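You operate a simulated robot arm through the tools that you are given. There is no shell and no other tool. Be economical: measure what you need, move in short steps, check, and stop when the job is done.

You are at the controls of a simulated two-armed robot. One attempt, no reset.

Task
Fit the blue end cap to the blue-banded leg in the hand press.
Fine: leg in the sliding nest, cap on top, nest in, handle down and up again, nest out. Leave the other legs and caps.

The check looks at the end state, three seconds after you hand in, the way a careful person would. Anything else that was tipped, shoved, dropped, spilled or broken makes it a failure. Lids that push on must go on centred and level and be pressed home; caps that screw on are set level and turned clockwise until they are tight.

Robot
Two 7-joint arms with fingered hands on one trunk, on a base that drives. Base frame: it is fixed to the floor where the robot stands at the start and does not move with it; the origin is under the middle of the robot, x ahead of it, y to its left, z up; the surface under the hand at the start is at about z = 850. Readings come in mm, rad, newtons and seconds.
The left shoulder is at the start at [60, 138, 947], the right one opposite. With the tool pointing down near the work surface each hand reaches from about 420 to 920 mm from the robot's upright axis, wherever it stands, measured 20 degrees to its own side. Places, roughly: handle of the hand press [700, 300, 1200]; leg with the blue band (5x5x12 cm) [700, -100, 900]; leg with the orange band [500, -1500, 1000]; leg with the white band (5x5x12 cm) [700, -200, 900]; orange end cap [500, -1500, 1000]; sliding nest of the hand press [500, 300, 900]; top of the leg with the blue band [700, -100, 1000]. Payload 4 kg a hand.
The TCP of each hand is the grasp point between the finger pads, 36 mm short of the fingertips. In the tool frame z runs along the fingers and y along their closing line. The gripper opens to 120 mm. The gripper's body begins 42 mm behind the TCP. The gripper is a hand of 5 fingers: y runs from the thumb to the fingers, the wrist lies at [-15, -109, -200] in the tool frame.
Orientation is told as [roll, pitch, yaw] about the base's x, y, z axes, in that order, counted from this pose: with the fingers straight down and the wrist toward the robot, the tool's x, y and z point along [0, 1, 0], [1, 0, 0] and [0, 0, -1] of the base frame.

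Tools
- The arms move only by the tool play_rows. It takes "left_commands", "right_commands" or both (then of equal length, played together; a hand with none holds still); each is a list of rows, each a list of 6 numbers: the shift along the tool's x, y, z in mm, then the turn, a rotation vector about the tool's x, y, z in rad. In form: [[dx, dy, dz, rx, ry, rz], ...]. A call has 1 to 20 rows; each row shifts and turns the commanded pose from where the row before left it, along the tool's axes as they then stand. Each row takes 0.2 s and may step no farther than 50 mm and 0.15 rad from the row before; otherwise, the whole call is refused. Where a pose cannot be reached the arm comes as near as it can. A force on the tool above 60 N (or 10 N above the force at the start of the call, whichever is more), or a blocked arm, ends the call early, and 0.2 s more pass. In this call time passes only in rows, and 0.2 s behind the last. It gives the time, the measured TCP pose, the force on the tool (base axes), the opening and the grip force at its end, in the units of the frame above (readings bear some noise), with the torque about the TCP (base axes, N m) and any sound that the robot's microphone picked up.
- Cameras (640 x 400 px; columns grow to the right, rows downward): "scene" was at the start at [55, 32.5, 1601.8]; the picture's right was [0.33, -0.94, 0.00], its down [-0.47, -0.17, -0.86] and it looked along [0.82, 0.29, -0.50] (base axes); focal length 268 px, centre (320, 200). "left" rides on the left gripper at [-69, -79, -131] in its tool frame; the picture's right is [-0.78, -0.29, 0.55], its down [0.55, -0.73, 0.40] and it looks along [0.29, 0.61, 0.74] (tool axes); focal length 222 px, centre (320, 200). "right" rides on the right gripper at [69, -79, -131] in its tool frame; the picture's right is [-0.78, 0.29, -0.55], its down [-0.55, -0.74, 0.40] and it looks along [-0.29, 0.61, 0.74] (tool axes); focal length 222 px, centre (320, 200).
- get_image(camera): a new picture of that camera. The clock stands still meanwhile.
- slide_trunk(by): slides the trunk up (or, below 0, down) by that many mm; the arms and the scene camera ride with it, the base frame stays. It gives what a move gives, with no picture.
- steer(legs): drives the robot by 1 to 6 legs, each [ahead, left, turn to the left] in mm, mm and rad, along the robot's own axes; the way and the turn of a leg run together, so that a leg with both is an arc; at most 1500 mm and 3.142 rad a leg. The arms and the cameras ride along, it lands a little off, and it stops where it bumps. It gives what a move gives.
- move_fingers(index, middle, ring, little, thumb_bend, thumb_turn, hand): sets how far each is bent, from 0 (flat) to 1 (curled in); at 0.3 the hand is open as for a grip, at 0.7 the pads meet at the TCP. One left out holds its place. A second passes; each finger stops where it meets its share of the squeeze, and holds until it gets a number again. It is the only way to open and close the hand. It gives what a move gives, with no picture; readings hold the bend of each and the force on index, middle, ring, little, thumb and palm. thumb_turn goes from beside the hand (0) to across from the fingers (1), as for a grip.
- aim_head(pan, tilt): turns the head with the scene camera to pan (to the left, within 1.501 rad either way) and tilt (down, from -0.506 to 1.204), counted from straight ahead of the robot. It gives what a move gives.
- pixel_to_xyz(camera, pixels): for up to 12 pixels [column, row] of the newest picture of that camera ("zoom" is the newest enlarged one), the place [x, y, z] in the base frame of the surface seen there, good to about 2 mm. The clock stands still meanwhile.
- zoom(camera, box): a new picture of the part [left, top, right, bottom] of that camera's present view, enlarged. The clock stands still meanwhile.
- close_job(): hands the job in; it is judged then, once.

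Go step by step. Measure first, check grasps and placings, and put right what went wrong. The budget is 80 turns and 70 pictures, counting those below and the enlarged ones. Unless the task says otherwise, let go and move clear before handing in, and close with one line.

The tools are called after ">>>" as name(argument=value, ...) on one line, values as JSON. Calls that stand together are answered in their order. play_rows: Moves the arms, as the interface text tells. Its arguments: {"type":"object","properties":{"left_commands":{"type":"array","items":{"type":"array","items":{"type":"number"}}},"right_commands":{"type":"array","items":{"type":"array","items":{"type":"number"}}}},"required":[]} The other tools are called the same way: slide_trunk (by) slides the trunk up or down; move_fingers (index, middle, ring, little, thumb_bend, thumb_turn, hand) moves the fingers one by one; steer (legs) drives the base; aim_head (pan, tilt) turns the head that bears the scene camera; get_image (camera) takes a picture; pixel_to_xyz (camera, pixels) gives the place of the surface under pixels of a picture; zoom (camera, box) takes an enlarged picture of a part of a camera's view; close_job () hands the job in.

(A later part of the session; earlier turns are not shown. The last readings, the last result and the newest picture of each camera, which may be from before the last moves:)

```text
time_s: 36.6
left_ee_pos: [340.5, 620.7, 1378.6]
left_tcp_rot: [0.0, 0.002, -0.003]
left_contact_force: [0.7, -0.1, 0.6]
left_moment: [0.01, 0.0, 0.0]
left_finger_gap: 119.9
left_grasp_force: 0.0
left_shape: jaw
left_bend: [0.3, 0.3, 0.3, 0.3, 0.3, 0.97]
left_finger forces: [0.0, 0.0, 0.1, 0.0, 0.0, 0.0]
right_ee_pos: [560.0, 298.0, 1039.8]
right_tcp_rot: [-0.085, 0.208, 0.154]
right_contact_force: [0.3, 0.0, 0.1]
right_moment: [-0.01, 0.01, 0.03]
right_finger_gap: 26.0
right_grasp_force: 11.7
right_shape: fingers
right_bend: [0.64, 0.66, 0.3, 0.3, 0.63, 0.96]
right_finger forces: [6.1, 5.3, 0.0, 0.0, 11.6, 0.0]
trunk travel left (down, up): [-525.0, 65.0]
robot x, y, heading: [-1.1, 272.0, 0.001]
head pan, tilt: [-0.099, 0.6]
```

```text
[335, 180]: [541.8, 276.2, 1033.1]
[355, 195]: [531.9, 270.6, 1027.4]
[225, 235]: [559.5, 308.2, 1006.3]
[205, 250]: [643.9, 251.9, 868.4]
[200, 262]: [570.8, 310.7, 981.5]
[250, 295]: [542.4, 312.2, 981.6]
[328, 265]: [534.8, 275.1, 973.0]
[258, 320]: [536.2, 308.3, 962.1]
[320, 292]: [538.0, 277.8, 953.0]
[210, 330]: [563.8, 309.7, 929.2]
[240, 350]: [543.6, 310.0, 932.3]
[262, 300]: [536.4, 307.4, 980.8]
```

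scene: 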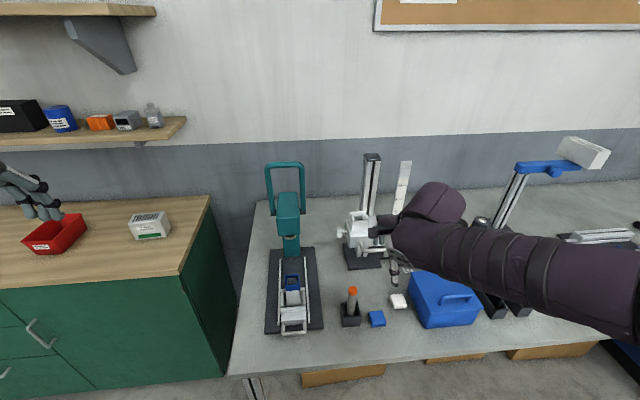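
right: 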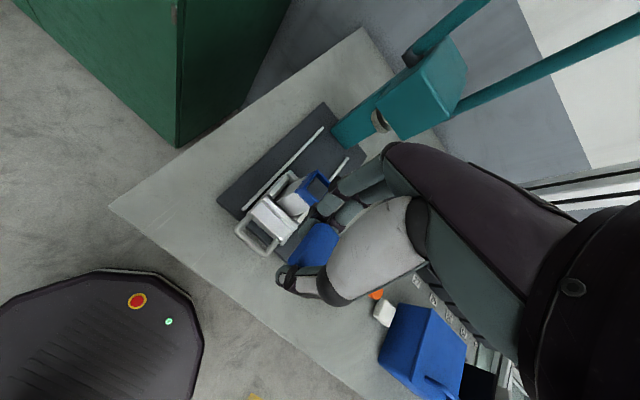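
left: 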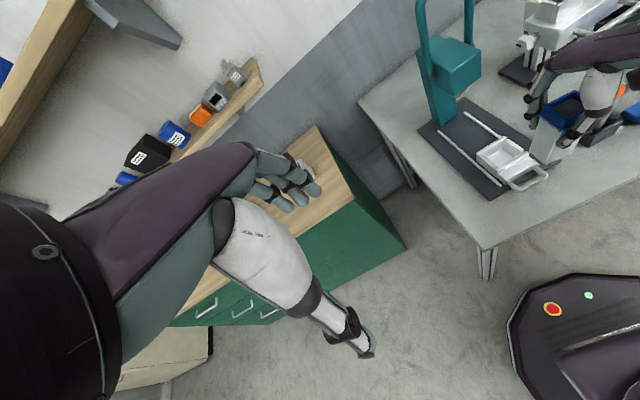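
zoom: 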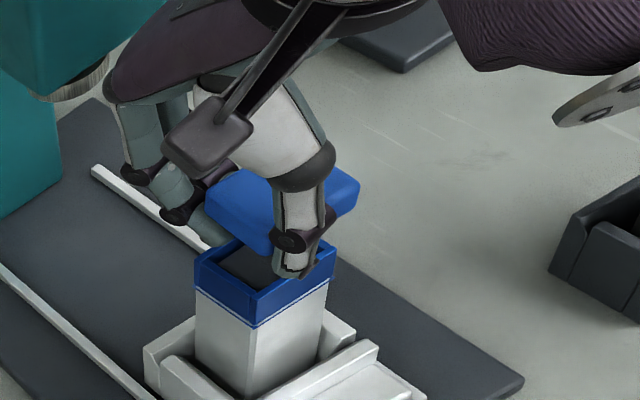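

The cap is about 3 mm too far toward -x and 1.3 mm toward -y (its faces at x 531.8, y 310.2 versus the leg's 536, 311.5). I'll correct that while lowering 18 mm.

>>> play_rows(right_commands=[[2.28, 6.8, 16.83, 0, 0, 0]])

>>> zoom(camera="left", box=[490, 100, 550, 160])

>>> pixel_to_xyz(camera="zoom", pixels=[[190, 160], [220, 200], [240, 225], [400, 175], [390, 200], [230, 260], [205, 270], [260, 300], [360, 260], [340, 290], [180, 245], [240, 240]])

```text
time_s: 37.0
left_ee_pos: [339.2, 620.3, 1379.4]
left_tcp_rot: [0.001, -0.001, -0.002]
left_contact_force: [0.4, -0.7, -0.6]
left_moment: [-0.01, -0.04, 0.05]
left_finger_gap: 119.9
left_grasp_force: 0.0
left_shape: jaw
left_bend: [0.3, 0.3, 0.3, 0.3, 0.3, 0.97]
left_finger forces: [0.1, 0.0, 0.0, 0.0, 0.0, 0.0]
right_ee_pos: [563.6, 300.1, 1023.5]
right_tcp_rot: [-0.083, 0.203, 0.154]
right_contact_force: [1.7, -0.6, 9.5]
right_moment: [0.07, -0.12, -0.04]
right_finger_gap: 25.3
right_grasp_force: 18.3
right_shape: fingers
right_bend: [0.65, 0.66, 0.3, 0.3, 0.63, 0.96]
right_finger forces: [18.5, 4.9, 0.0, 0.0, 13.0, 0.0]
trunk travel left (down, up): [-525.0, 65.0]
robot x, y, heading: [-0.8, 267.7, -0.002]
head pan, tilt: [-0.099, 0.6]
```

```text
6.67 times, centred on (520, 130) of left
```

zoom: 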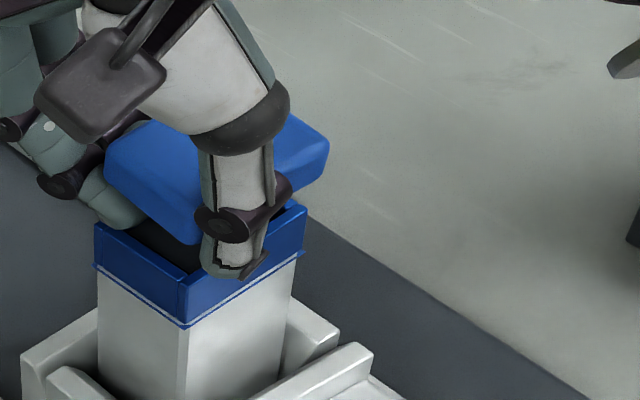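

```text
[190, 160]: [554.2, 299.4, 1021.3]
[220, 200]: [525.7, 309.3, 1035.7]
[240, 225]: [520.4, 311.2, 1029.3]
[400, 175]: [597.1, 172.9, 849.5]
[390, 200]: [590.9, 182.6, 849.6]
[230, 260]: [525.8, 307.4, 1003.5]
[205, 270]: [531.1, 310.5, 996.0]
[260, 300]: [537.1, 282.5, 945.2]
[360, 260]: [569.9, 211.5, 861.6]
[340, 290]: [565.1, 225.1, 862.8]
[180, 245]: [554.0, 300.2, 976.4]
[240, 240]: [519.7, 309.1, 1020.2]
```

Contact: z force 9.5 N with 18 N on the index finger, so the index tip is likely on the leg's far rim. I'll query where the tips and cap bottom are.

>>> pixel_to_xyz(camera="zoom", pixels=[[112, 160], [112, 185], [150, 195], [165, 235], [190, 240], [115, 215], [130, 222], [150, 238], [100, 200], [310, 175], [295, 190], [290, 212]])

>>> zoom(camera="left", box=[492, 110, 526, 148])

```text
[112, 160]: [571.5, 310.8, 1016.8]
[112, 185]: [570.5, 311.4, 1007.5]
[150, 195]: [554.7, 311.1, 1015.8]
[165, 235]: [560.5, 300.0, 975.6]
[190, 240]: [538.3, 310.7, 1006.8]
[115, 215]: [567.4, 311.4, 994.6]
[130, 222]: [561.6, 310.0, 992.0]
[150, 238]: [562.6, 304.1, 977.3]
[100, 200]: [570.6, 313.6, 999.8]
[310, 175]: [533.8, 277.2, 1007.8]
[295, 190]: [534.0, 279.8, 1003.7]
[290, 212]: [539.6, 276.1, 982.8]
```

```text
10.53 times, centred on (509, 129) of left
```

zoom: 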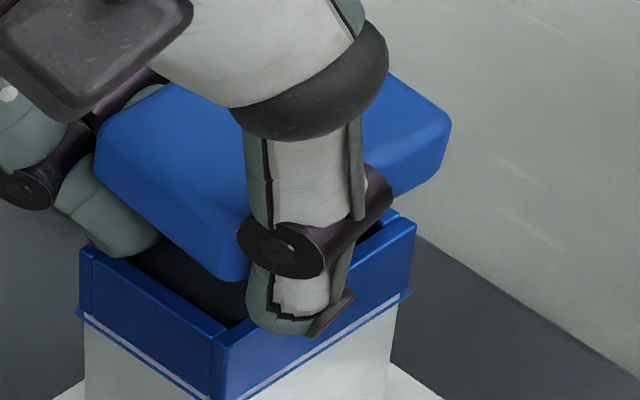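

The index tip (567,311,~990) sits over the rim because the tips protrude below the cap. I'll take the cap back to its spot on the table, release and regrip it higher.

>>> play_rows(right_commands=[[-2.9, -7, -33.2, 0, 0, 0], [-2.9, -7, -33.2, 0, 0, 0], [-2.9, -7, -33.2, 0, 0, 0], [6.4, -36.3, 7.1, 0, 0, 0], [6.4, -36.3, 7.1, 0, 0, 0], [-38.8, -5.97, 4.6, 0, 0, 0], [-38.8, -5.97, 4.6, 0, 0, 0], [-38.8, -5.97, 4.6, 0, 0, 0], [-38.8, -5.97, 4.6, 0, 0, 0], [-38.8, -5.97, 4.6, 0, 0, 0], [-38.8, -5.97, 4.6, 0, 0, 0], [2.78, 6.78, 32.2, 0, 0, 0], [2.78, 6.78, 32.2, 0, 0, 0], [2.78, 6.78, 32.2, 0, 0, 0], [2.78, 6.78, 32.2, 0, 0, 0], [2.78, 6.78, 32.2, 0, 0, 0], [2.78, 6.78, 32.2, 0, 0, 0]])

>>> get_image(camera="right")

```text
time_s: 40.6
left_ee_pos: [339.8, 618.6, 1378.6]
left_tcp_rot: [0.0, 0.001, -0.001]
left_contact_force: [0.7, 0.8, 0.0]
left_moment: [0.03, 0.02, -0.01]
left_finger_gap: 119.7
left_grasp_force: 0.1
left_shape: jaw
left_bend: [0.3, 0.3, 0.3, 0.3, 0.3, 0.97]
left_finger forces: [0.1, 0.0, 0.0, 0.0, 0.0, 0.0]
right_ee_pos: [488.8, 62.2, 923.5]
right_tcp_rot: [-0.086, 0.207, 0.158]
right_contact_force: [-0.4, 0.1, -0.8]
right_moment: [0.05, 0.01, -0.02]
right_finger_gap: 24.9
right_grasp_force: 10.6
right_shape: fingers
right_bend: [0.65, 0.66, 0.3, 0.3, 0.64, 0.96]
right_finger forces: [4.9, 5.6, 0.0, 0.1, 10.8, 0.0]
trunk travel left (down, up): [-525.0, 65.0]
robot x, y, heading: [3.3, 267.7, -0.007]
head pan, tilt: [-0.099, 0.6]
```

```text
15 pictures are left
```

right: 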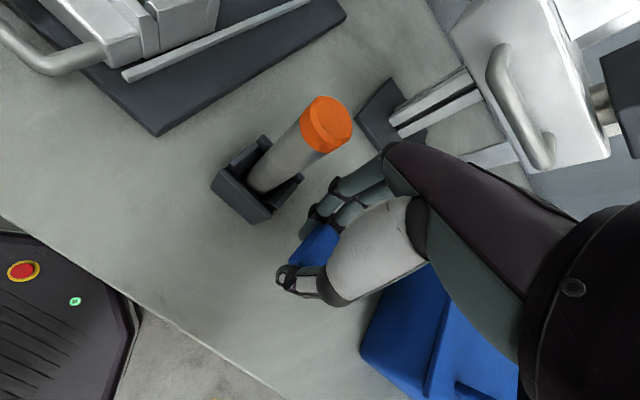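

>>> play_rows(right_commands=[[1.2, 2.9, 13.65, 0, 0, 0], [1.2, 2.9, 13.65, 0, 0, 0], [0.34, 0.82, 3.9, 0, 0, 0]])

```text
time_s: 41.4
left_ee_pos: [340.5, 620.4, 1380.1]
left_tcp_rot: [-0.001, -0.001, 0.0]
left_contact_force: [-0.7, -0.5, -0.1]
left_moment: [0.03, 0.01, 0.0]
left_finger_gap: 119.8
left_grasp_force: 0.1
left_shape: jaw
left_bend: [0.3, 0.3, 0.3, 0.3, 0.3, 0.97]
left_finger forces: [0.0, 0.0, 0.0, 0.0, 0.1, 0.0]
right_ee_pos: [487.7, 63.3, 893.1]
right_tcp_rot: [-0.086, 0.205, 0.155]
right_contact_force: [0.8, -1.3, 0.7]
right_moment: [-0.01, -0.01, 0.03]
right_finger_gap: 20.2
right_grasp_force: 9.4
right_shape: fingers
right_bend: [0.67, 0.66, 0.3, 0.3, 0.65, 0.95]
right_finger forces: [3.3, 6.8, 0.0, 0.1, 9.2, 0.0]
trunk travel left (down, up): [-525.0, 65.0]
robot x, y, heading: [1.4, 274.5, 0.0]
head pan, tilt: [-0.099, 0.6]
```

The gap changed (25→20), so the cap is touching the table. Releasing, rising and squaring the hand.

>>> move_fingers(hand="right", index=0.5, middle=0.5, thumb_bend=0.5)

>>> move_fingers(hand="right", index=0.3, middle=0.3, thumb_bend=0.3)

>>> play_rows(right_commands=[[-2.5, -6.2, -29.3, 0, 0, 0], [-2.5, -6.2, -29.3, 0, 0, 0], [0, 0, 0, -0.1, 0.043, 0.078], [0, 0, 0, -0.1, 0.043, 0.078], [0, 0, -35, 0, 0, 0], [0, 0, -35, 0, 0, 0]])

>>> zoom(camera="right", box=[170, 210, 330, 330])

```text
time_s: 42.4
left_ee_pos: [338.9, 621.4, 1379.0]
left_tcp_rot: [0.0, 0.0, -0.002]
left_contact_force: [0.1, -0.1, -0.3]
left_moment: [-0.01, 0.01, -0.02]
left_finger_gap: 119.7
left_grasp_force: 0.0
left_shape: jaw
left_bend: [0.3, 0.3, 0.3, 0.3, 0.3, 0.97]
left_finger forces: [0.0, 0.0, 0.0, 0.0, 0.0, 0.0]
right_ee_pos: [489.0, 63.4, 894.5]
right_tcp_rot: [-0.088, 0.203, 0.156]
right_contact_force: [-0.2, -0.6, 21.2]
right_moment: [0.09, -0.39, 0.01]
right_finger_gap: 48.9
right_grasp_force: 10.8
right_shape: fingers
right_bend: [0.55, 0.51, 0.3, 0.3, 0.5, 0.97]
right_finger forces: [15.3, 5.7, 0.0, 0.0, 0.0, 0.1]
trunk travel left (down, up): [-525.0, 65.0]
robot x, y, heading: [-3.0, 272.3, -0.001]
head pan, tilt: [-0.099, 0.6]
```

```text
time_s: 43.4
left_ee_pos: [337.9, 620.4, 1379.8]
left_tcp_rot: [-0.001, -0.001, -0.002]
left_contact_force: [0.5, 0.0, -0.2]
left_moment: [-0.02, 0.0, -0.04]
left_finger_gap: 119.8
left_grasp_force: 0.1
left_shape: jaw
left_bend: [0.3, 0.3, 0.3, 0.3, 0.3, 0.97]
left_finger forces: [0.1, 0.0, 0.2, 0.0, 0.0, 0.0]
right_ee_pos: [486.6, 63.8, 895.0]
right_tcp_rot: [-0.085, 0.205, 0.155]
right_contact_force: [-6.8, -0.6, 20.8]
right_moment: [0.09, -0.6, -0.01]
right_finger_gap: 96.4
right_grasp_force: 10.6
right_shape: fingers
right_bend: [0.34, 0.33, 0.3, 0.3, 0.3, 0.97]
right_finger forces: [11.5, 9.6, 0.0, 0.0, 0.1, 0.1]
trunk travel left (down, up): [-525.0, 65.0]
robot x, y, heading: [-2.2, 271.3, -0.001]
head pan, tilt: [-0.099, 0.6]
```

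```text
time_s: 44.8
left_ee_pos: [339.6, 619.9, 1379.5]
left_tcp_rot: [0.001, -0.001, -0.002]
left_contact_force: [0.7, 1.0, 0.0]
left_moment: [0.0, 0.01, 0.0]
left_finger_gap: 119.9
left_grasp_force: 0.1
left_shape: jaw
left_bend: [0.3, 0.3, 0.3, 0.3, 0.3, 0.97]
left_finger forces: [0.0, 0.0, 0.0, 0.0, 0.0, 0.1]
right_ee_pos: [486.4, 64.6, 1025.6]
right_tcp_rot: [-0.015, -0.001, 0.008]
right_contact_force: [0.4, -0.7, 1.1]
right_moment: [-0.01, -0.03, 0.0]
right_finger_gap: 118.9
right_grasp_force: 0.1
right_shape: fingers
right_bend: [0.3, 0.3, 0.3, 0.3, 0.3, 0.97]
right_finger forces: [0.1, 0.1, 0.0, 0.1, 0.1, 0.1]
trunk travel left (down, up): [-525.0, 65.0]
robot x, y, heading: [-1.7, 271.4, 0.003]
head pan, tilt: [-0.099, 0.6]
```

```text
3.33 times, centred on (250, 270) of right
```

zoom: 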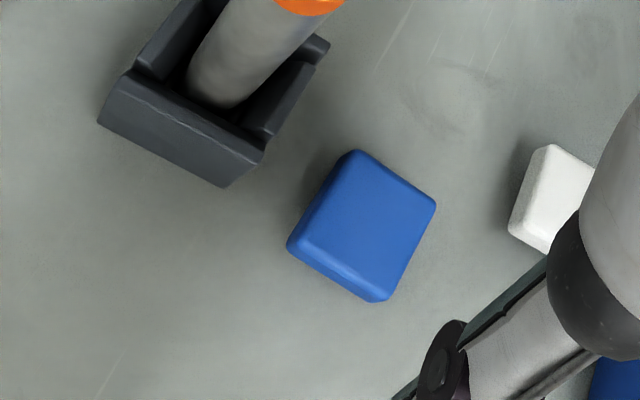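

>>> pixel_to_xyz(camera="zoom", pixels=[[358, 155], [430, 205], [385, 285], [310, 240], [370, 220], [395, 180], [335, 195], [345, 265], [410, 245], [375, 298], [292, 245], [357, 152]])

```text
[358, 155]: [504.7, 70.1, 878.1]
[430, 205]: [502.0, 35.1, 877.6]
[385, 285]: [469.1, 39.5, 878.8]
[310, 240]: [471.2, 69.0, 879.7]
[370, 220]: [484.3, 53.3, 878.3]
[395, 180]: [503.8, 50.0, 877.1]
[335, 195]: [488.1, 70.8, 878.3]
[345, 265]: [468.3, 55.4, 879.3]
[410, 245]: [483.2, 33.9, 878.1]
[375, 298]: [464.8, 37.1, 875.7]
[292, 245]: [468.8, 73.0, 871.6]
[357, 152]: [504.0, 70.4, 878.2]
```

The cap rests flat at (486,53). I'll regrip it centred (TCP y≈53) and higher (TCP z≈901), so the tips don't protrude below it.

>>> play_rows(right_commands=[[-11.6, 0, 0, 0, 0.015, 0.008], [0, 0, 32, 0, 0, 0], [0, 0, 32, 0, 0, 0], [0, 0, 32, 0, 0, 0], [0, 0, 28, 0, 0, 0]])

>>> move_fingers(hand="right", index=0.7, middle=0.7, thumb_bend=0.7)

```text
time_s: 46.0
left_ee_pos: [340.2, 618.9, 1379.2]
left_tcp_rot: [0.0, 0.0, -0.002]
left_contact_force: [0.1, 0.3, -0.9]
left_moment: [0.01, 0.02, 0.03]
left_finger_gap: 119.9
left_grasp_force: 0.0
left_shape: jaw
left_bend: [0.3, 0.3, 0.3, 0.3, 0.3, 0.97]
left_finger forces: [0.1, 0.1, 0.0, 0.0, 0.1, 0.1]
right_ee_pos: [489.6, 52.2, 900.3]
right_tcp_rot: [0.001, -0.003, 0.0]
right_contact_force: [-0.5, -0.9, 0.3]
right_moment: [0.03, 0.01, -0.03]
right_finger_gap: 119.0
right_grasp_force: 0.0
right_shape: fingers
right_bend: [0.3, 0.3, 0.3, 0.3, 0.3, 0.97]
right_finger forces: [0.0, 0.0, 0.0, 0.0, 0.0, 0.0]
trunk travel left (down, up): [-525.0, 65.0]
robot x, y, heading: [0.4, 266.9, -0.0]
head pan, tilt: [-0.099, 0.6]
```

```text
time_s: 47.0
left_ee_pos: [340.7, 619.2, 1379.0]
left_tcp_rot: [0.001, 0.0, -0.001]
left_contact_force: [0.5, -0.2, -0.1]
left_moment: [0.0, -0.01, 0.01]
left_finger_gap: 120.0
left_grasp_force: 0.0
left_shape: jaw
left_bend: [0.3, 0.3, 0.3, 0.3, 0.3, 0.97]
left_finger forces: [0.0, 0.0, 0.0, 0.0, 0.1, 0.0]
right_ee_pos: [488.2, 53.5, 900.0]
right_tcp_rot: [0.0, -0.003, 0.001]
right_contact_force: [-0.5, 0.9, -0.3]
right_moment: [-0.01, 0.0, 0.01]
right_finger_gap: 36.7
right_grasp_force: 15.7
right_shape: fingers
right_bend: [0.62, 0.64, 0.3, 0.3, 0.6, 0.96]
right_finger forces: [8.7, 6.6, 0.0, 0.1, 15.4, 0.1]
trunk travel left (down, up): [-525.0, 65.0]
robot x, y, heading: [-2.9, 271.8, -0.006]
head pan, tilt: [-0.099, 0.6]
```

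Better grip: 36.7 mm gap, 15.7 N. Lifting and carrying to beside the nest for inspection.

>>> play_rows(right_commands=[[0, 0, -10, 0, 0, 0], [0, 0, -20, 0, 0, 0], [0, 0, -32, 0, 0, 0], [0, 0, -32, 0, 0, 0], [0, 0, -32, 0, 0, 0], [0, 0, -32, 0, 0, 0], [0, 0, -32, 0, 0, 0], [39.7, -5.7, 0, 0, 0, 0], [39.7, -5.7, 0, 0, 0, 0], [39.7, -5.7, 0, 0, 0, 0], [39.7, -5.7, 0, 0, 0, 0], [39.7, -5.7, 0, 0, 0, 0], [39.7, -5.7, 0, 0, 0, 0]])

>>> zoom(camera="left", box=[530, 105, 580, 160])

```text
time_s: 49.8
left_ee_pos: [340.9, 620.9, 1377.9]
left_tcp_rot: [-0.001, 0.0, -0.001]
left_contact_force: [0.9, -0.3, -0.5]
left_moment: [-0.04, -0.02, 0.0]
left_finger_gap: 120.0
left_grasp_force: 0.1
left_shape: jaw
left_bend: [0.3, 0.3, 0.3, 0.3, 0.3, 0.97]
left_finger forces: [0.1, 0.0, 0.0, 0.0, 0.1, 0.0]
right_ee_pos: [454.8, 292.3, 1089.4]
right_tcp_rot: [0.0, -0.002, 0.001]
right_contact_force: [-0.6, -0.2, -0.5]
right_moment: [-0.01, -0.01, 0.02]
right_finger_gap: 36.7
right_grasp_force: 15.1
right_shape: fingers
right_bend: [0.62, 0.65, 0.3, 0.3, 0.6, 0.95]
right_finger forces: [8.7, 6.5, 0.0, 0.0, 15.1, 0.1]
trunk travel left (down, up): [-525.0, 65.0]
robot x, y, heading: [-1.6, 270.5, -0.002]
head pan, tilt: [-0.099, 0.6]
```

```text
7.27 times, centred on (555, 132) of left
```

zoom: 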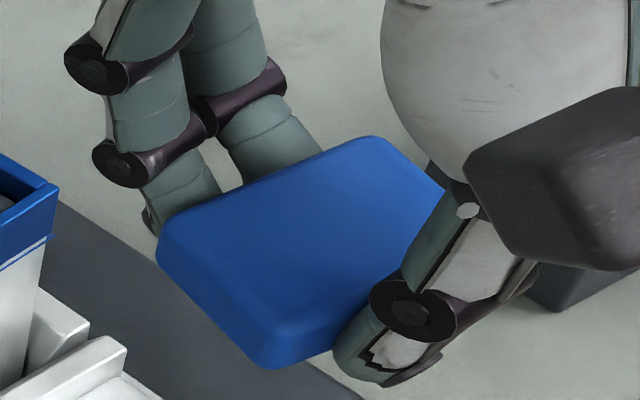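

>>> pixel_to_xyz(camera="zoom", pixels=[[180, 225], [270, 180], [360, 145], [420, 195], [370, 270], [290, 330], [230, 280], [300, 240], [350, 210], [280, 280], [250, 230], [400, 230]])

>>> pixel_to_xyz(camera="zoom", pixels=[[165, 250], [200, 290], [250, 345], [180, 260], [230, 320], [300, 355], [340, 335], [275, 365], [160, 255], [380, 380], [150, 215], [435, 185]])

```text
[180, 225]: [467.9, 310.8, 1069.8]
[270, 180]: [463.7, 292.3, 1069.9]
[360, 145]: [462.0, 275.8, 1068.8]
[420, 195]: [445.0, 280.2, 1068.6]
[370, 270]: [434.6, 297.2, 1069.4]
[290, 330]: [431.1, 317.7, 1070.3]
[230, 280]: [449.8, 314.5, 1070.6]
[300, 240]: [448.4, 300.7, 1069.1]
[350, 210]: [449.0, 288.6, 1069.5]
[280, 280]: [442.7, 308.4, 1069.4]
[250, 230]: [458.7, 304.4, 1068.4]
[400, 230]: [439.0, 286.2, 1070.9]
```

```text
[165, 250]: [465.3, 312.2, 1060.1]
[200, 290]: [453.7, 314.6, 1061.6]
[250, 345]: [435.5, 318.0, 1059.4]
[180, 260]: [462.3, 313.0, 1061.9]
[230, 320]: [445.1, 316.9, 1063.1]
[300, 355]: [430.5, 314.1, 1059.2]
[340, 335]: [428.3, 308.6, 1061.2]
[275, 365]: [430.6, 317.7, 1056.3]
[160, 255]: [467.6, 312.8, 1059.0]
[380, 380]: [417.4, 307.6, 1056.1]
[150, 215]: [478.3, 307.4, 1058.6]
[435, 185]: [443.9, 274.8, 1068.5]
```

The cap is level (top 1069.5) with only a yaw of about -0.19. I'll rotate +0.19, move over the leg and lower 45 mm.

>>> play_rows(right_commands=[[0, 0, 0, 0, 0, -0.095], [0, 0, 0, 0, 0, -0.095], [-7.55, 35.3, 0, 0, 0, 0], [-7.55, 35.3, 0, 0, 0, 0], [-7.55, 35.3, 0, 0, 0, 0], [0, 0, 25, 0, 0, 0], [0, 0, 20, 0, 0, 0]])

>>> zoom(camera="left", box=[490, 100, 550, 160])

```text
time_s: 51.4
left_ee_pos: [341.1, 619.1, 1377.6]
left_tcp_rot: [0.0, 0.001, -0.002]
left_contact_force: [0.4, 0.2, 0.9]
left_moment: [0.01, 0.02, 0.0]
left_finger_gap: 119.6
left_grasp_force: 0.1
left_shape: jaw
left_bend: [0.3, 0.3, 0.3, 0.3, 0.3, 0.97]
left_finger forces: [0.0, 0.0, 0.0, 0.1, 0.0, 0.0]
right_ee_pos: [562.0, 288.2, 1043.9]
right_tcp_rot: [0.0, -0.001, 0.191]
right_contact_force: [0.2, 0.0, -0.1]
right_moment: [0.01, -0.01, -0.02]
right_finger_gap: 36.5
right_grasp_force: 15.6
right_shape: fingers
right_bend: [0.62, 0.65, 0.3, 0.3, 0.6, 0.95]
right_finger forces: [8.7, 6.4, 0.1, 0.0, 15.1, 0.0]
trunk travel left (down, up): [-525.0, 65.0]
robot x, y, heading: [2.2, 270.3, -0.004]
head pan, tilt: [-0.099, 0.6]
```

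```text
6.67 times, centred on (520, 130) of left
```

zoom: 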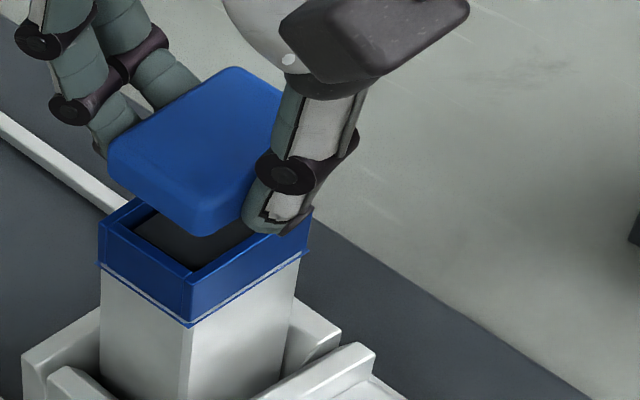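

>>> pixel_to_xyz(camera="zoom", pixels=[[118, 165], [150, 195], [185, 220], [230, 205], [240, 80], [130, 150], [200, 180], [115, 245], [150, 270], [180, 290], [230, 290], [290, 255]])

>>> pixel_to_xyz(camera="zoom", pixels=[[112, 180], [135, 190], [170, 217], [215, 222], [245, 195], [265, 90], [232, 70], [140, 200], [102, 228], [210, 295], [250, 275], [305, 225]])

```text
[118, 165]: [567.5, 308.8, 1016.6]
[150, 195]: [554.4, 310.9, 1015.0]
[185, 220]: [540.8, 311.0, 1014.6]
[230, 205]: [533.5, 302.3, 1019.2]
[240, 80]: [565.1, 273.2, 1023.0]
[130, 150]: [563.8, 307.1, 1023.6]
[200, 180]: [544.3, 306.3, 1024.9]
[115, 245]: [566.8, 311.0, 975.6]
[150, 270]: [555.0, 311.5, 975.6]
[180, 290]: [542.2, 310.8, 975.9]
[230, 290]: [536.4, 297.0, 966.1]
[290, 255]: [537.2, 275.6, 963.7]
```

```text
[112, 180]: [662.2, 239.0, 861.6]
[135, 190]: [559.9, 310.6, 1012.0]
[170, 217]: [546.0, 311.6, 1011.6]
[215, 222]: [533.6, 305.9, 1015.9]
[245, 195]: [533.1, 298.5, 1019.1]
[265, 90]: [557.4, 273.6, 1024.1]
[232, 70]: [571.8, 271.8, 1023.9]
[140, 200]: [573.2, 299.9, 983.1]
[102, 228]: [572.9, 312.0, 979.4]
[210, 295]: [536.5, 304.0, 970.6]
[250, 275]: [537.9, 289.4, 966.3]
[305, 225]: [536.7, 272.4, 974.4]
```

The cap's near face is at x 533.4 versus the leg's 536.9, and far sides 572 versus 573, so I need +2.3 mm in x; y matches. I'll correct and lower 10 mm, then step down.

>>> play_rows(right_commands=[[-0.14, 2.3, 5, 0, 0, 0], [0, 0, 5, 0, 0, 0]])

>>> play_rows(right_commands=[[0, 0, 4, 0, 0, 0]])

>>> play_rows(right_commands=[[0, 0, 3, 0, 0, 0]])

```text
time_s: 52.0
left_ee_pos: [341.7, 620.2, 1379.6]
left_tcp_rot: [0.0, 0.0, -0.001]
left_contact_force: [0.3, -0.6, 0.2]
left_moment: [0.02, -0.01, -0.02]
left_finger_gap: 119.8
left_grasp_force: 0.1
left_shape: jaw
left_bend: [0.3, 0.3, 0.3, 0.3, 0.3, 0.97]
left_finger forces: [0.0, 0.0, 0.0, 0.1, 0.1, 0.1]
right_ee_pos: [563.3, 288.9, 1035.3]
right_tcp_rot: [-0.001, -0.001, 0.191]
right_contact_force: [-0.4, 0.8, 0.2]
right_moment: [0.03, 0.01, -0.02]
right_finger_gap: 36.8
right_grasp_force: 15.4
right_shape: fingers
right_bend: [0.62, 0.65, 0.3, 0.3, 0.6, 0.95]
right_finger forces: [8.7, 6.3, 0.0, 0.1, 15.2, 0.1]
trunk travel left (down, up): [-525.0, 65.0]
robot x, y, heading: [3.3, 268.2, -0.001]
head pan, tilt: [-0.099, 0.6]
```

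```text
time_s: 52.4
left_ee_pos: [340.1, 620.1, 1379.4]
left_tcp_rot: [-0.001, 0.001, -0.002]
left_contact_force: [0.5, -0.1, -0.8]
left_moment: [0.0, 0.01, 0.01]
left_finger_gap: 119.7
left_grasp_force: 0.1
left_shape: jaw
left_bend: [0.3, 0.3, 0.3, 0.3, 0.3, 0.97]
left_finger forces: [0.0, 0.0, 0.1, 0.0, 0.1, 0.0]
right_ee_pos: [564.2, 288.7, 1029.6]
right_tcp_rot: [-0.001, -0.001, 0.189]
right_contact_force: [0.0, 0.4, 0.6]
right_moment: [0.0, -0.01, -0.03]
right_finger_gap: 36.8
right_grasp_force: 15.4
right_shape: fingers
right_bend: [0.62, 0.65, 0.3, 0.3, 0.6, 0.95]
right_finger forces: [8.7, 6.4, 0.0, 0.0, 15.1, 0.0]
trunk travel left (down, up): [-525.0, 65.0]
robot x, y, heading: [-0.2, 273.4, -0.001]
head pan, tilt: [-0.099, 0.6]
```

```text
time_s: 52.8
left_ee_pos: [339.5, 620.7, 1379.3]
left_tcp_rot: [-0.001, 0.0, -0.001]
left_contact_force: [0.1, 0.3, 0.1]
left_moment: [-0.01, 0.01, 0.02]
left_finger_gap: 119.8
left_grasp_force: 0.0
left_shape: jaw
left_bend: [0.3, 0.3, 0.3, 0.3, 0.3, 0.97]
left_finger forces: [0.0, 0.0, 0.0, 0.0, 0.0, 0.0]
right_ee_pos: [564.3, 289.2, 1029.4]
right_tcp_rot: [-0.001, -0.002, 0.191]
right_contact_force: [-0.2, -0.3, -0.1]
right_moment: [-0.01, 0.01, -0.01]
right_finger_gap: 36.6
right_grasp_force: 15.1
right_shape: fingers
right_bend: [0.62, 0.65, 0.3, 0.3, 0.6, 0.95]
right_finger forces: [8.7, 6.4, 0.1, 0.0, 15.1, 0.0]
trunk travel left (down, up): [-525.0, 65.0]
robot x, y, heading: [-0.2, 270.6, -0.002]
head pan, tilt: [-0.099, 0.6]
```

No contact yet with the bottom near the rim level; continuing in 3 mm steps.

>>> play_rows(right_commands=[[0, 0, 3, 0, 0, 0]])

>>> play_rows(right_commands=[[0, 0, 3, 0, 0, 0]])

>>> zoom(camera="left", box=[490, 100, 550, 160])

```text
time_s: 53.2
left_ee_pos: [340.3, 620.0, 1380.0]
left_tcp_rot: [0.0, 0.003, -0.003]
left_contact_force: [0.0, -0.2, -0.9]
left_moment: [-0.02, 0.0, 0.02]
left_finger_gap: 119.9
left_grasp_force: 0.1
left_shape: jaw
left_bend: [0.3, 0.3, 0.3, 0.3, 0.3, 0.97]
left_finger forces: [0.0, 0.0, 0.1, 0.1, 0.1, 0.0]
right_ee_pos: [564.2, 287.7, 1025.1]
right_tcp_rot: [0.0, -0.002, 0.19]
right_contact_force: [0.1, 0.4, 2.2]
right_moment: [0.01, -0.02, 0.03]
right_finger_gap: 37.0
right_grasp_force: 15.6
right_shape: fingers
right_bend: [0.62, 0.65, 0.3, 0.3, 0.6, 0.95]
right_finger forces: [8.8, 6.8, 0.0, 0.0, 15.3, 0.0]
trunk travel left (down, up): [-525.0, 65.0]
robot x, y, heading: [-2.2, 272.1, -0.003]
head pan, tilt: [-0.099, 0.6]
```

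```text
time_s: 53.6
left_ee_pos: [340.4, 620.9, 1379.6]
left_tcp_rot: [0.001, 0.001, -0.002]
left_contact_force: [-0.2, 0.5, 0.0]
left_moment: [0.02, -0.01, 0.0]
left_finger_gap: 119.8
left_grasp_force: 0.0
left_shape: jaw
left_bend: [0.3, 0.3, 0.3, 0.3, 0.3, 0.97]
left_finger forces: [0.0, 0.0, 0.1, 0.0, 0.1, 0.1]
right_ee_pos: [564.0, 288.2, 1022.8]
right_tcp_rot: [0.0, -0.004, 0.189]
right_contact_force: [0.6, 0.7, 6.3]
right_moment: [0.07, -0.04, 0.03]
right_finger_gap: 36.5
right_grasp_force: 15.9
right_shape: fingers
right_bend: [0.62, 0.65, 0.3, 0.3, 0.6, 0.95]
right_finger forces: [9.0, 6.9, 0.1, 0.0, 15.5, 0.1]
trunk travel left (down, up): [-525.0, 65.0]
robot x, y, heading: [1.5, 270.4, -0.002]
head pan, tilt: [-0.099, 0.6]
```

```text
6.67 times, centred on (520, 130) of left
```

zoom: 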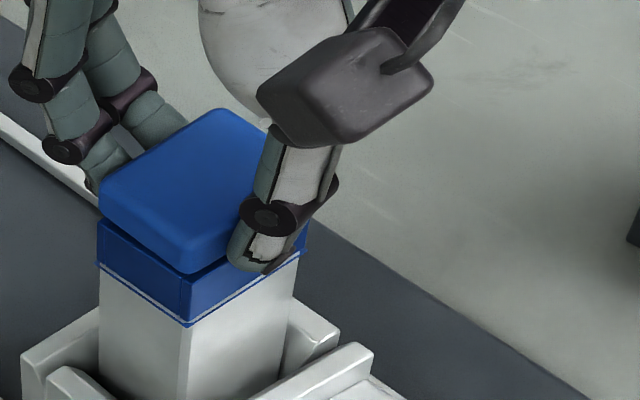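

The cap sits on the leg with a small gap to the rim and 6 N of contact. I'll check alignment by pixels before releasing.

>>> pixel_to_xyz(camera="zoom", pixels=[[125, 220], [150, 238], [175, 258], [215, 255], [205, 265], [130, 250], [155, 272], [178, 290], [215, 290], [115, 195], [215, 120], [190, 235]])

```text
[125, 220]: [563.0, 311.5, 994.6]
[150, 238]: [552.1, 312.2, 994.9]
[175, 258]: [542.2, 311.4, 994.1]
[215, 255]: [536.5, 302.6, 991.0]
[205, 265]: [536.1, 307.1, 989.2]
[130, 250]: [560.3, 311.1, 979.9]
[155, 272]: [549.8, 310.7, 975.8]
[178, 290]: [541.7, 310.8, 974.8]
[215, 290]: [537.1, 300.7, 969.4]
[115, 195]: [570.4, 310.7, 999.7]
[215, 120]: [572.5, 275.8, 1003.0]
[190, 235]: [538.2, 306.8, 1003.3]
```

The faces match within 1 mm and the top is level at 1003. Releasing in two stages.

>>> move_fingers(hand="right", index=0.57, middle=0.6, thumb_bend=0.55)

>>> move_fingers(hand="right", index=0.3, middle=0.3, thumb_bend=0.3)

>>> play_rows(right_commands=[[0, 0, -20, 0, 0, 0], [0, 0, -40, 0, 0, 0], [0, 0, -40, 0, 0, 0], [0, -30, -20, 0, 0, 0.095], [0, -40, 0, 0, 0, 0.095], [0, -40, 0, 0, 0, 0]])

>>> zoom(camera="left", box=[440, 60, 570, 200])

```text
time_s: 54.6
left_ee_pos: [339.9, 619.6, 1377.7]
left_tcp_rot: [0.001, 0.0, -0.001]
left_contact_force: [0.0, 0.4, 0.7]
left_moment: [-0.04, -0.01, 0.0]
left_finger_gap: 119.8
left_grasp_force: 0.0
left_shape: jaw
left_bend: [0.3, 0.3, 0.3, 0.3, 0.3, 0.97]
left_finger forces: [0.0, 0.0, 0.0, 0.0, 0.0, 0.0]
right_ee_pos: [562.8, 288.5, 1021.6]
right_tcp_rot: [-0.001, -0.002, 0.191]
right_contact_force: [0.0, 0.3, -0.1]
right_moment: [-0.01, 0.03, -0.02]
right_finger_gap: 44.3
right_grasp_force: 0.9
right_shape: fingers
right_bend: [0.56, 0.6, 0.3, 0.3, 0.55, 0.97]
right_finger forces: [0.1, 0.2, 0.1, 0.0, 0.5, 0.0]
trunk travel left (down, up): [-525.0, 65.0]
robot x, y, heading: [4.2, 270.4, -0.001]
head pan, tilt: [-0.099, 0.6]
```

```text
time_s: 55.6
left_ee_pos: [340.2, 620.7, 1378.2]
left_tcp_rot: [0.001, -0.001, -0.003]
left_contact_force: [0.0, 0.2, 0.4]
left_moment: [0.0, 0.02, -0.01]
left_finger_gap: 119.9
left_grasp_force: 0.1
left_shape: jaw
left_bend: [0.3, 0.3, 0.3, 0.3, 0.3, 0.97]
left_finger forces: [0.1, 0.0, 0.0, 0.1, 0.1, 0.0]
right_ee_pos: [564.1, 288.9, 1021.9]
right_tcp_rot: [-0.002, -0.002, 0.192]
right_contact_force: [-0.4, -0.5, -0.1]
right_moment: [0.01, -0.02, 0.04]
right_finger_gap: 118.9
right_grasp_force: 0.0
right_shape: fingers
right_bend: [0.3, 0.3, 0.3, 0.3, 0.3, 0.97]
right_finger forces: [0.0, 0.2, 0.1, 0.0, 0.0, 0.0]
trunk travel left (down, up): [-525.0, 65.0]
robot x, y, heading: [-3.7, 274.1, -0.002]
head pan, tilt: [-0.099, 0.6]
```

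```text
time_s: 57.0
left_ee_pos: [338.6, 620.4, 1379.9]
left_tcp_rot: [0.0, 0.0, -0.001]
left_contact_force: [-0.3, 0.5, 1.4]
left_moment: [0.03, -0.02, 0.0]
left_finger_gap: 119.7
left_grasp_force: 0.1
left_shape: jaw
left_bend: [0.3, 0.3, 0.3, 0.3, 0.3, 0.97]
left_finger forces: [0.0, 0.0, 0.1, 0.0, 0.1, 0.0]
right_ee_pos: [453.8, 278.6, 1142.3]
right_tcp_rot: [0.002, -0.001, -0.002]
right_contact_force: [-0.3, 1.1, -0.3]
right_moment: [0.02, -0.01, 0.0]
right_finger_gap: 118.9
right_grasp_force: 0.1
right_shape: fingers
right_bend: [0.3, 0.3, 0.3, 0.3, 0.3, 0.97]
right_finger forces: [0.1, 0.0, 0.0, 0.0, 0.0, 0.1]
trunk travel left (down, up): [-525.0, 65.0]
robot x, y, heading: [-1.0, 267.8, -0.004]
head pan, tilt: [-0.099, 0.6]
```

```text
2.86 times, centred on (505, 130) of left
```

zoom: 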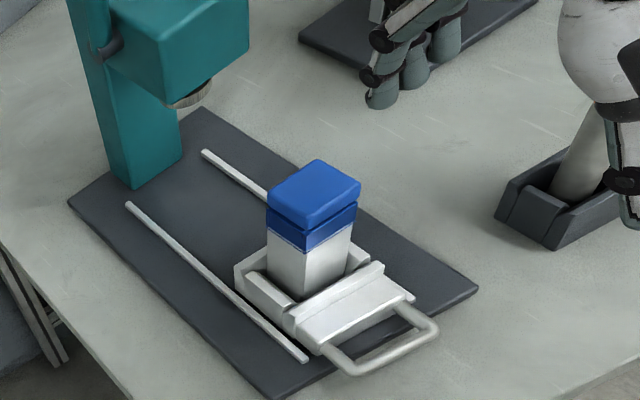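

The cap sits level and centred on the leg. Next I'll measure the nest handle loop to grip its bar for pushing and pulling.

>>> pixel_to_xyz(camera="zoom", pixels=[[318, 350], [335, 368], [360, 372], [400, 352], [432, 335], [435, 322], [405, 310], [300, 340], [360, 320], [385, 345], [350, 185], [330, 348]])

>>> zoom(camera="right", box=[200, 130, 360, 290])

```text
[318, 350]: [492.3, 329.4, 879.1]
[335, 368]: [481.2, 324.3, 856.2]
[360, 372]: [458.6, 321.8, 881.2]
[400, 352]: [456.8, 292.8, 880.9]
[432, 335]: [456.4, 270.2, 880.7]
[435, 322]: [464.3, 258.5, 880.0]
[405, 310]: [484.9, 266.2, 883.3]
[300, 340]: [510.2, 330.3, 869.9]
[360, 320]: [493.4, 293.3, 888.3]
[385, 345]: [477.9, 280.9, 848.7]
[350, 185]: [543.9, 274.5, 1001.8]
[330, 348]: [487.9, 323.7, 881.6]
```

```text
2.50 times, centred on (280, 210) of right
```

zoom: 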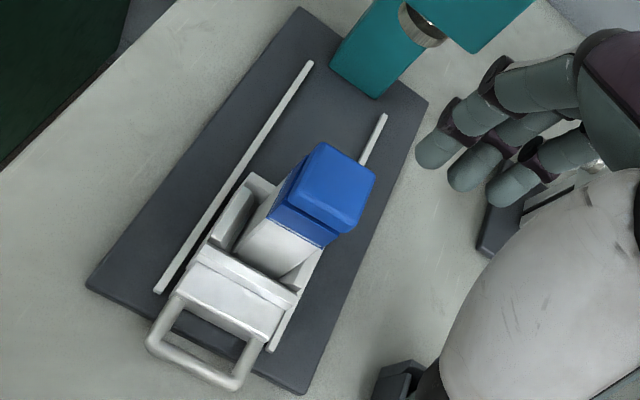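

The loop's inside is about x 463–490, y 270–317, with the bar at x 457, z≈875. I'll curl ring and little, half-close the others, and come down so index and middle enter the loop.

>>> move_fingers(hand="right", index=0.6, middle=0.6, ring=1, little=1, thumb_bend=0.5)

>>> play_rows(right_commands=[[18.4, 4, 0, 0, 0, 0], [0, 0, 40, 0, 0, 0], [0, 0, 40, 0, 0, 0], [0, 0, 40, 0, 0, 0], [0, 0, 40, 0, 0, 0], [0, 0, 35, 0, 0, 0]])

>>> zoom(camera="left", box=[480, 80, 590, 190])

```text
time_s: 58.0
left_ee_pos: [341.4, 619.9, 1379.3]
left_tcp_rot: [-0.001, 0.0, -0.003]
left_contact_force: [-0.1, -0.9, -0.5]
left_moment: [0.03, 0.0, 0.01]
left_finger_gap: 119.8
left_grasp_force: 0.0
left_shape: jaw
left_bend: [0.3, 0.3, 0.3, 0.3, 0.3, 0.97]
left_finger forces: [0.0, 0.1, 0.0, 0.0, 0.0, 0.0]
right_ee_pos: [454.9, 278.2, 1141.4]
right_tcp_rot: [0.0, -0.001, 0.0]
right_contact_force: [0.2, 0.5, 0.6]
right_moment: [0.0, 0.0, -0.01]
right_finger_gap: 45.4
right_grasp_force: 0.1
right_shape: fingers
right_bend: [0.6, 0.6, 1.0, 1.0, 0.5, 0.97]
right_finger forces: [0.1, 0.1, 0.0, 0.0, 0.1, 0.1]
trunk travel left (down, up): [-525.0, 65.0]
robot x, y, heading: [0.8, 268.8, -0.002]
head pan, tilt: [-0.099, 0.6]
```

```text
time_s: 59.4
left_ee_pos: [341.4, 620.7, 1377.9]
left_tcp_rot: [0.001, 0.002, -0.002]
left_contact_force: [1.0, -0.1, -0.8]
left_moment: [-0.01, 0.01, 0.02]
left_finger_gap: 119.8
left_grasp_force: 0.0
left_shape: jaw
left_bend: [0.3, 0.3, 0.3, 0.3, 0.3, 0.97]
left_finger forces: [0.0, 0.1, 0.0, 0.0, 0.0, 0.0]
right_ee_pos: [458.4, 298.1, 946.4]
right_tcp_rot: [0.002, 0.002, 0.0]
right_contact_force: [0.8, -0.4, -0.3]
right_moment: [0.01, 0.04, 0.01]
right_finger_gap: 45.3
right_grasp_force: 0.0
right_shape: fingers
right_bend: [0.6, 0.6, 1.0, 1.0, 0.5, 0.97]
right_finger forces: [0.0, 0.0, 0.2, 0.0, 0.0, 0.0]
trunk travel left (down, up): [-525.0, 65.0]
robot x, y, heading: [-2.3, 266.3, -0.002]
head pan, tilt: [-0.099, 0.6]
```

```text
3.64 times, centred on (535, 135) of left
```

zoom: 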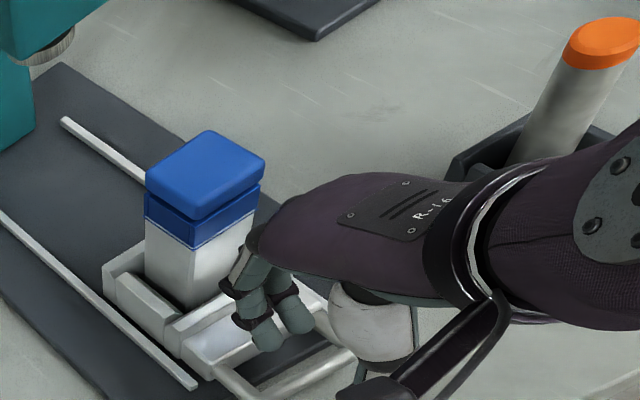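

>>> pixel_to_xyz(camera="zoom", pixels=[[262, 338], [255, 325], [298, 325], [240, 310], [230, 285], [255, 235], [270, 300], [295, 300], [290, 275]])

```text
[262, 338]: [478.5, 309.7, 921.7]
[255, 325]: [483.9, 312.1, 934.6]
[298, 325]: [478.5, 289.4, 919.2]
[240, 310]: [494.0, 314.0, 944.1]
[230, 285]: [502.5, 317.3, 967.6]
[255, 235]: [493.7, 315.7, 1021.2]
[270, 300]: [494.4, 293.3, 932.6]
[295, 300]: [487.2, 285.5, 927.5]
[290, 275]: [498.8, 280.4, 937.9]
```

Index and middle tips are at x≈478, y≈307/289, well placed for the loop. Lowering 40 mm in steps.

>>> play_rows(right_commands=[[-2, -1, 15, 0, 0, 0], [0, 0, 12, 0, 0, 0], [0, 0, 8, 0, 0, 0], [0, 0, 5, 0, 0, 0]])

>>> move_fingers(hand="right", index=0.7, middle=0.7, thumb_bend=0.7)

```text
time_s: 60.4
left_ee_pos: [337.5, 620.1, 1380.6]
left_tcp_rot: [0.0, -0.003, -0.002]
left_contact_force: [-0.1, 0.1, 1.0]
left_moment: [0.0, -0.02, -0.01]
left_finger_gap: 119.9
left_grasp_force: 0.0
left_shape: jaw
left_bend: [0.3, 0.3, 0.3, 0.3, 0.3, 0.97]
left_finger forces: [0.0, 0.0, 0.0, 0.1, 0.0, 0.0]
right_ee_pos: [458.1, 298.5, 911.9]
right_tcp_rot: [0.003, -0.013, 0.001]
right_contact_force: [-0.1, -1.2, 44.9]
right_moment: [-0.5, -1.62, -0.01]
right_finger_gap: 42.9
right_grasp_force: 22.9
right_shape: fingers
right_bend: [0.61, 0.76, 1.0, 1.0, 0.5, 0.97]
right_finger forces: [3.5, 41.7, 0.0, 0.0, 0.0, 0.1]
trunk travel left (down, up): [-525.0, 65.0]
robot x, y, heading: [-0.7, 269.3, -0.005]
head pan, tilt: [-0.099, 0.6]
```

```text
time_s: 61.4
left_ee_pos: [337.5, 620.3, 1379.5]
left_tcp_rot: [0.0, -0.002, -0.001]
left_contact_force: [0.0, -0.2, 0.3]
left_moment: [0.01, 0.02, 0.02]
left_finger_gap: 119.9
left_grasp_force: 0.3
left_shape: jaw
left_bend: [0.3, 0.3, 0.3, 0.3, 0.3, 0.97]
left_finger forces: [0.1, 0.0, 0.0, 0.0, 0.0, 0.0]
right_ee_pos: [460.8, 296.8, 912.7]
right_tcp_rot: [0.003, -0.018, -0.003]
right_contact_force: [13.6, 3.2, 49.3]
right_moment: [-0.48, -1.94, 0.23]
right_finger_gap: 6.2
right_grasp_force: 26.3
right_shape: fingers
right_bend: [0.68, 0.76, 1.0, 1.0, 0.69, 0.97]
right_finger forces: [2.3, 49.2, 0.0, 0.0, 1.1, 0.0]
trunk travel left (down, up): [-525.0, 65.0]
robot x, y, heading: [0.3, 271.3, -0.003]
head pan, tilt: [-0.099, 0.6]
```

The middle finger is jammed on the nest block (49 N). I'll back up and use only the index finger as a hook in the loop, tilting the hand back 0.25 rad so it stands steeper.

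>>> play_rows(right_commands=[[0, 0, -12, 0, 0, 0], [0, 0, -28, 0, 0, 0]])

>>> move_fingers(hand="right", index=0.6, middle=1, thumb_bend=0.5)

>>> play_rows(right_commands=[[-8, -8, 0, 0, 0, 0], [0, 0, 0, -0.12, 0, 0], [0, 0, 0, -0.12, 0, 0]])

>>> zoom(camera="left", box=[480, 80, 590, 190])

```text
time_s: 62.0
left_ee_pos: [338.9, 620.8, 1378.9]
left_tcp_rot: [0.0, -0.001, -0.003]
left_contact_force: [-0.4, -0.1, -0.5]
left_moment: [0.01, -0.01, -0.04]
left_finger_gap: 119.9
left_grasp_force: 0.0
left_shape: jaw
left_bend: [0.3, 0.3, 0.3, 0.3, 0.3, 0.97]
left_finger forces: [0.1, 0.0, 0.1, 0.0, 0.0, 0.1]
right_ee_pos: [454.8, 295.2, 944.0]
right_tcp_rot: [-0.001, 0.005, -0.001]
right_contact_force: [-0.1, 0.8, 0.2]
right_moment: [-0.03, -0.02, 0.02]
right_finger_gap: 1.3
right_grasp_force: 0.0
right_shape: fingers
right_bend: [0.7, 0.7, 1.0, 1.0, 0.7, 0.97]
right_finger forces: [0.1, 0.0, 0.0, 0.0, 0.0, 0.0]
trunk travel left (down, up): [-525.0, 65.0]
robot x, y, heading: [-3.1, 266.4, -0.003]
head pan, tilt: [-0.099, 0.6]
```

```text
time_s: 63.0
left_ee_pos: [340.5, 620.3, 1378.8]
left_tcp_rot: [0.0, 0.0, -0.002]
left_contact_force: [-0.1, 0.3, -0.1]
left_moment: [-0.01, -0.01, -0.02]
left_finger_gap: 119.7
left_grasp_force: 0.1
left_shape: jaw
left_bend: [0.3, 0.3, 0.3, 0.3, 0.3, 0.97]
left_finger forces: [0.0, 0.0, 0.0, 0.0, 0.0, 0.1]
right_ee_pos: [458.1, 296.3, 947.4]
right_tcp_rot: [-0.001, -0.003, -0.001]
right_contact_force: [-0.5, 1.0, 0.7]
right_moment: [-0.03, 0.0, 0.0]
right_finger_gap: 44.5
right_grasp_force: 0.1
right_shape: fingers
right_bend: [0.6, 1.0, 1.0, 1.0, 0.5, 0.97]
right_finger forces: [0.0, 0.1, 0.0, 0.0, 0.0, 0.0]
trunk travel left (down, up): [-525.0, 65.0]
robot x, y, heading: [-0.9, 269.0, -0.003]
head pan, tilt: [-0.099, 0.6]
```

```text
time_s: 63.8
left_ee_pos: [341.2, 621.6, 1379.0]
left_tcp_rot: [-0.002, -0.001, -0.002]
left_contact_force: [0.0, 0.8, 0.1]
left_moment: [0.0, -0.02, 0.02]
left_finger_gap: 119.8
left_grasp_force: 0.0
left_shape: jaw
left_bend: [0.3, 0.3, 0.3, 0.3, 0.3, 0.97]
left_finger forces: [0.0, 0.0, 0.1, 0.0, 0.0, 0.0]
right_ee_pos: [445.7, 295.5, 929.8]
right_tcp_rot: [-0.005, -0.109, 0.01]
right_contact_force: [-0.1, -0.1, -0.9]
right_moment: [0.0, -0.01, 0.03]
right_finger_gap: 44.1
right_grasp_force: 0.1
right_shape: fingers
right_bend: [0.6, 1.0, 1.0, 1.0, 0.5, 0.97]
right_finger forces: [0.0, 0.0, 0.1, 0.1, 0.0, 0.0]
right hand out of reach, approached as far as the arm can: row 2, 3
trunk travel left (down, up): [-525.0, 65.0]
robot x, y, heading: [2.4, 271.7, -0.001]
head pan, tilt: [-0.099, 0.6]
```

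```text
3.64 times, centred on (535, 135) of left
```

zoom: 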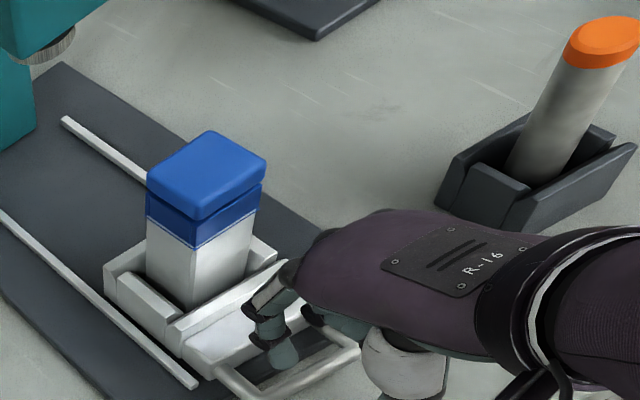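

The tilt is out of reach this close to the body. I'll raise the hand, back the base up 100 mm, and redo the tilt from there.

>>> play_rows(right_commands=[[0, 3.3, -30, 0, 0, 0], [0, 3.3, -30, 0, 0, 0]])

>>> steer(legs=[[-100, 0, 0]])

>>> play_rows(right_commands=[[0, 40, 4, 0, 0, 0], [0, 40, 4, -0.07, 0, 0], [0, 20, 2, -0.07, 0, 0]])

```text
time_s: 64.4
left_ee_pos: [340.4, 619.5, 1378.2]
left_tcp_rot: [0.001, 0.0, -0.002]
left_contact_force: [-0.2, -0.6, 0.4]
left_moment: [0.01, 0.01, 0.02]
left_finger_gap: 119.8
left_grasp_force: 0.0
left_shape: jaw
left_bend: [0.3, 0.3, 0.3, 0.3, 0.3, 0.97]
left_finger forces: [0.0, 0.0, 0.1, 0.0, 0.0, 0.1]
right_ee_pos: [445.3, 295.1, 990.5]
right_tcp_rot: [-0.005, -0.11, 0.007]
right_contact_force: [0.7, 0.3, -0.4]
right_moment: [-0.02, 0.02, -0.02]
right_finger_gap: 44.6
right_grasp_force: 0.0
right_shape: fingers
right_bend: [0.6, 1.0, 1.0, 1.0, 0.5, 0.97]
right_finger forces: [0.1, 0.0, 0.1, 0.1, 0.0, 0.0]
trunk travel left (down, up): [-525.0, 65.0]
robot x, y, heading: [0.9, 268.6, -0.002]
head pan, tilt: [-0.099, 0.6]
```

```text
time_s: 65.5
left_ee_pos: [237.7, 619.6, 1379.0]
left_tcp_rot: [0.0, -0.001, -0.002]
left_contact_force: [-0.6, 0.4, 0.9]
left_moment: [-0.01, -0.03, 0.02]
left_finger_gap: 119.8
left_grasp_force: 0.1
left_shape: jaw
left_bend: [0.3, 0.3, 0.3, 0.3, 0.3, 0.97]
left_finger forces: [0.1, 0.0, 0.1, 0.0, 0.1, 0.0]
right_ee_pos: [344.2, 294.9, 991.3]
right_tcp_rot: [-0.005, -0.111, 0.008]
right_contact_force: [-0.2, 0.1, 0.0]
right_moment: [0.0, -0.01, 0.02]
right_finger_gap: 44.4
right_grasp_force: 0.0
right_shape: fingers
right_bend: [0.6, 1.0, 1.0, 1.0, 0.5, 0.97]
right_finger forces: [0.0, 0.0, 0.0, 0.1, 0.1, 0.0]
trunk travel left (down, up): [-525.0, 65.0]
robot x, y, heading: [-101.9, 269.3, 0.002]
head pan, tilt: [-0.099, 0.6]
```

```text
time_s: 66.3
left_ee_pos: [240.5, 620.0, 1379.9]
left_tcp_rot: [0.001, 0.0, -0.003]
left_contact_force: [0.2, 0.0, 0.1]
left_moment: [0.0, -0.02, 0.01]
left_finger_gap: 119.7
left_grasp_force: 0.0
left_shape: jaw
left_bend: [0.3, 0.3, 0.3, 0.3, 0.3, 0.97]
left_finger forces: [0.0, 0.1, 0.0, 0.0, 0.0, 0.0]
right_ee_pos: [445.2, 295.9, 992.6]
right_tcp_rot: [-0.004, -0.251, 0.011]
right_contact_force: [0.9, -0.3, -1.0]
right_moment: [-0.02, 0.01, 0.0]
right_finger_gap: 44.6
right_grasp_force: 0.0
right_shape: fingers
right_bend: [0.6, 1.0, 1.0, 1.0, 0.5, 0.97]
right_finger forces: [0.0, 0.0, 0.1, 0.0, 0.0, 0.0]
trunk travel left (down, up): [-525.0, 65.0]
robot x, y, heading: [-100.8, 270.4, -0.002]
head pan, tilt: [-0.099, 0.6]
```

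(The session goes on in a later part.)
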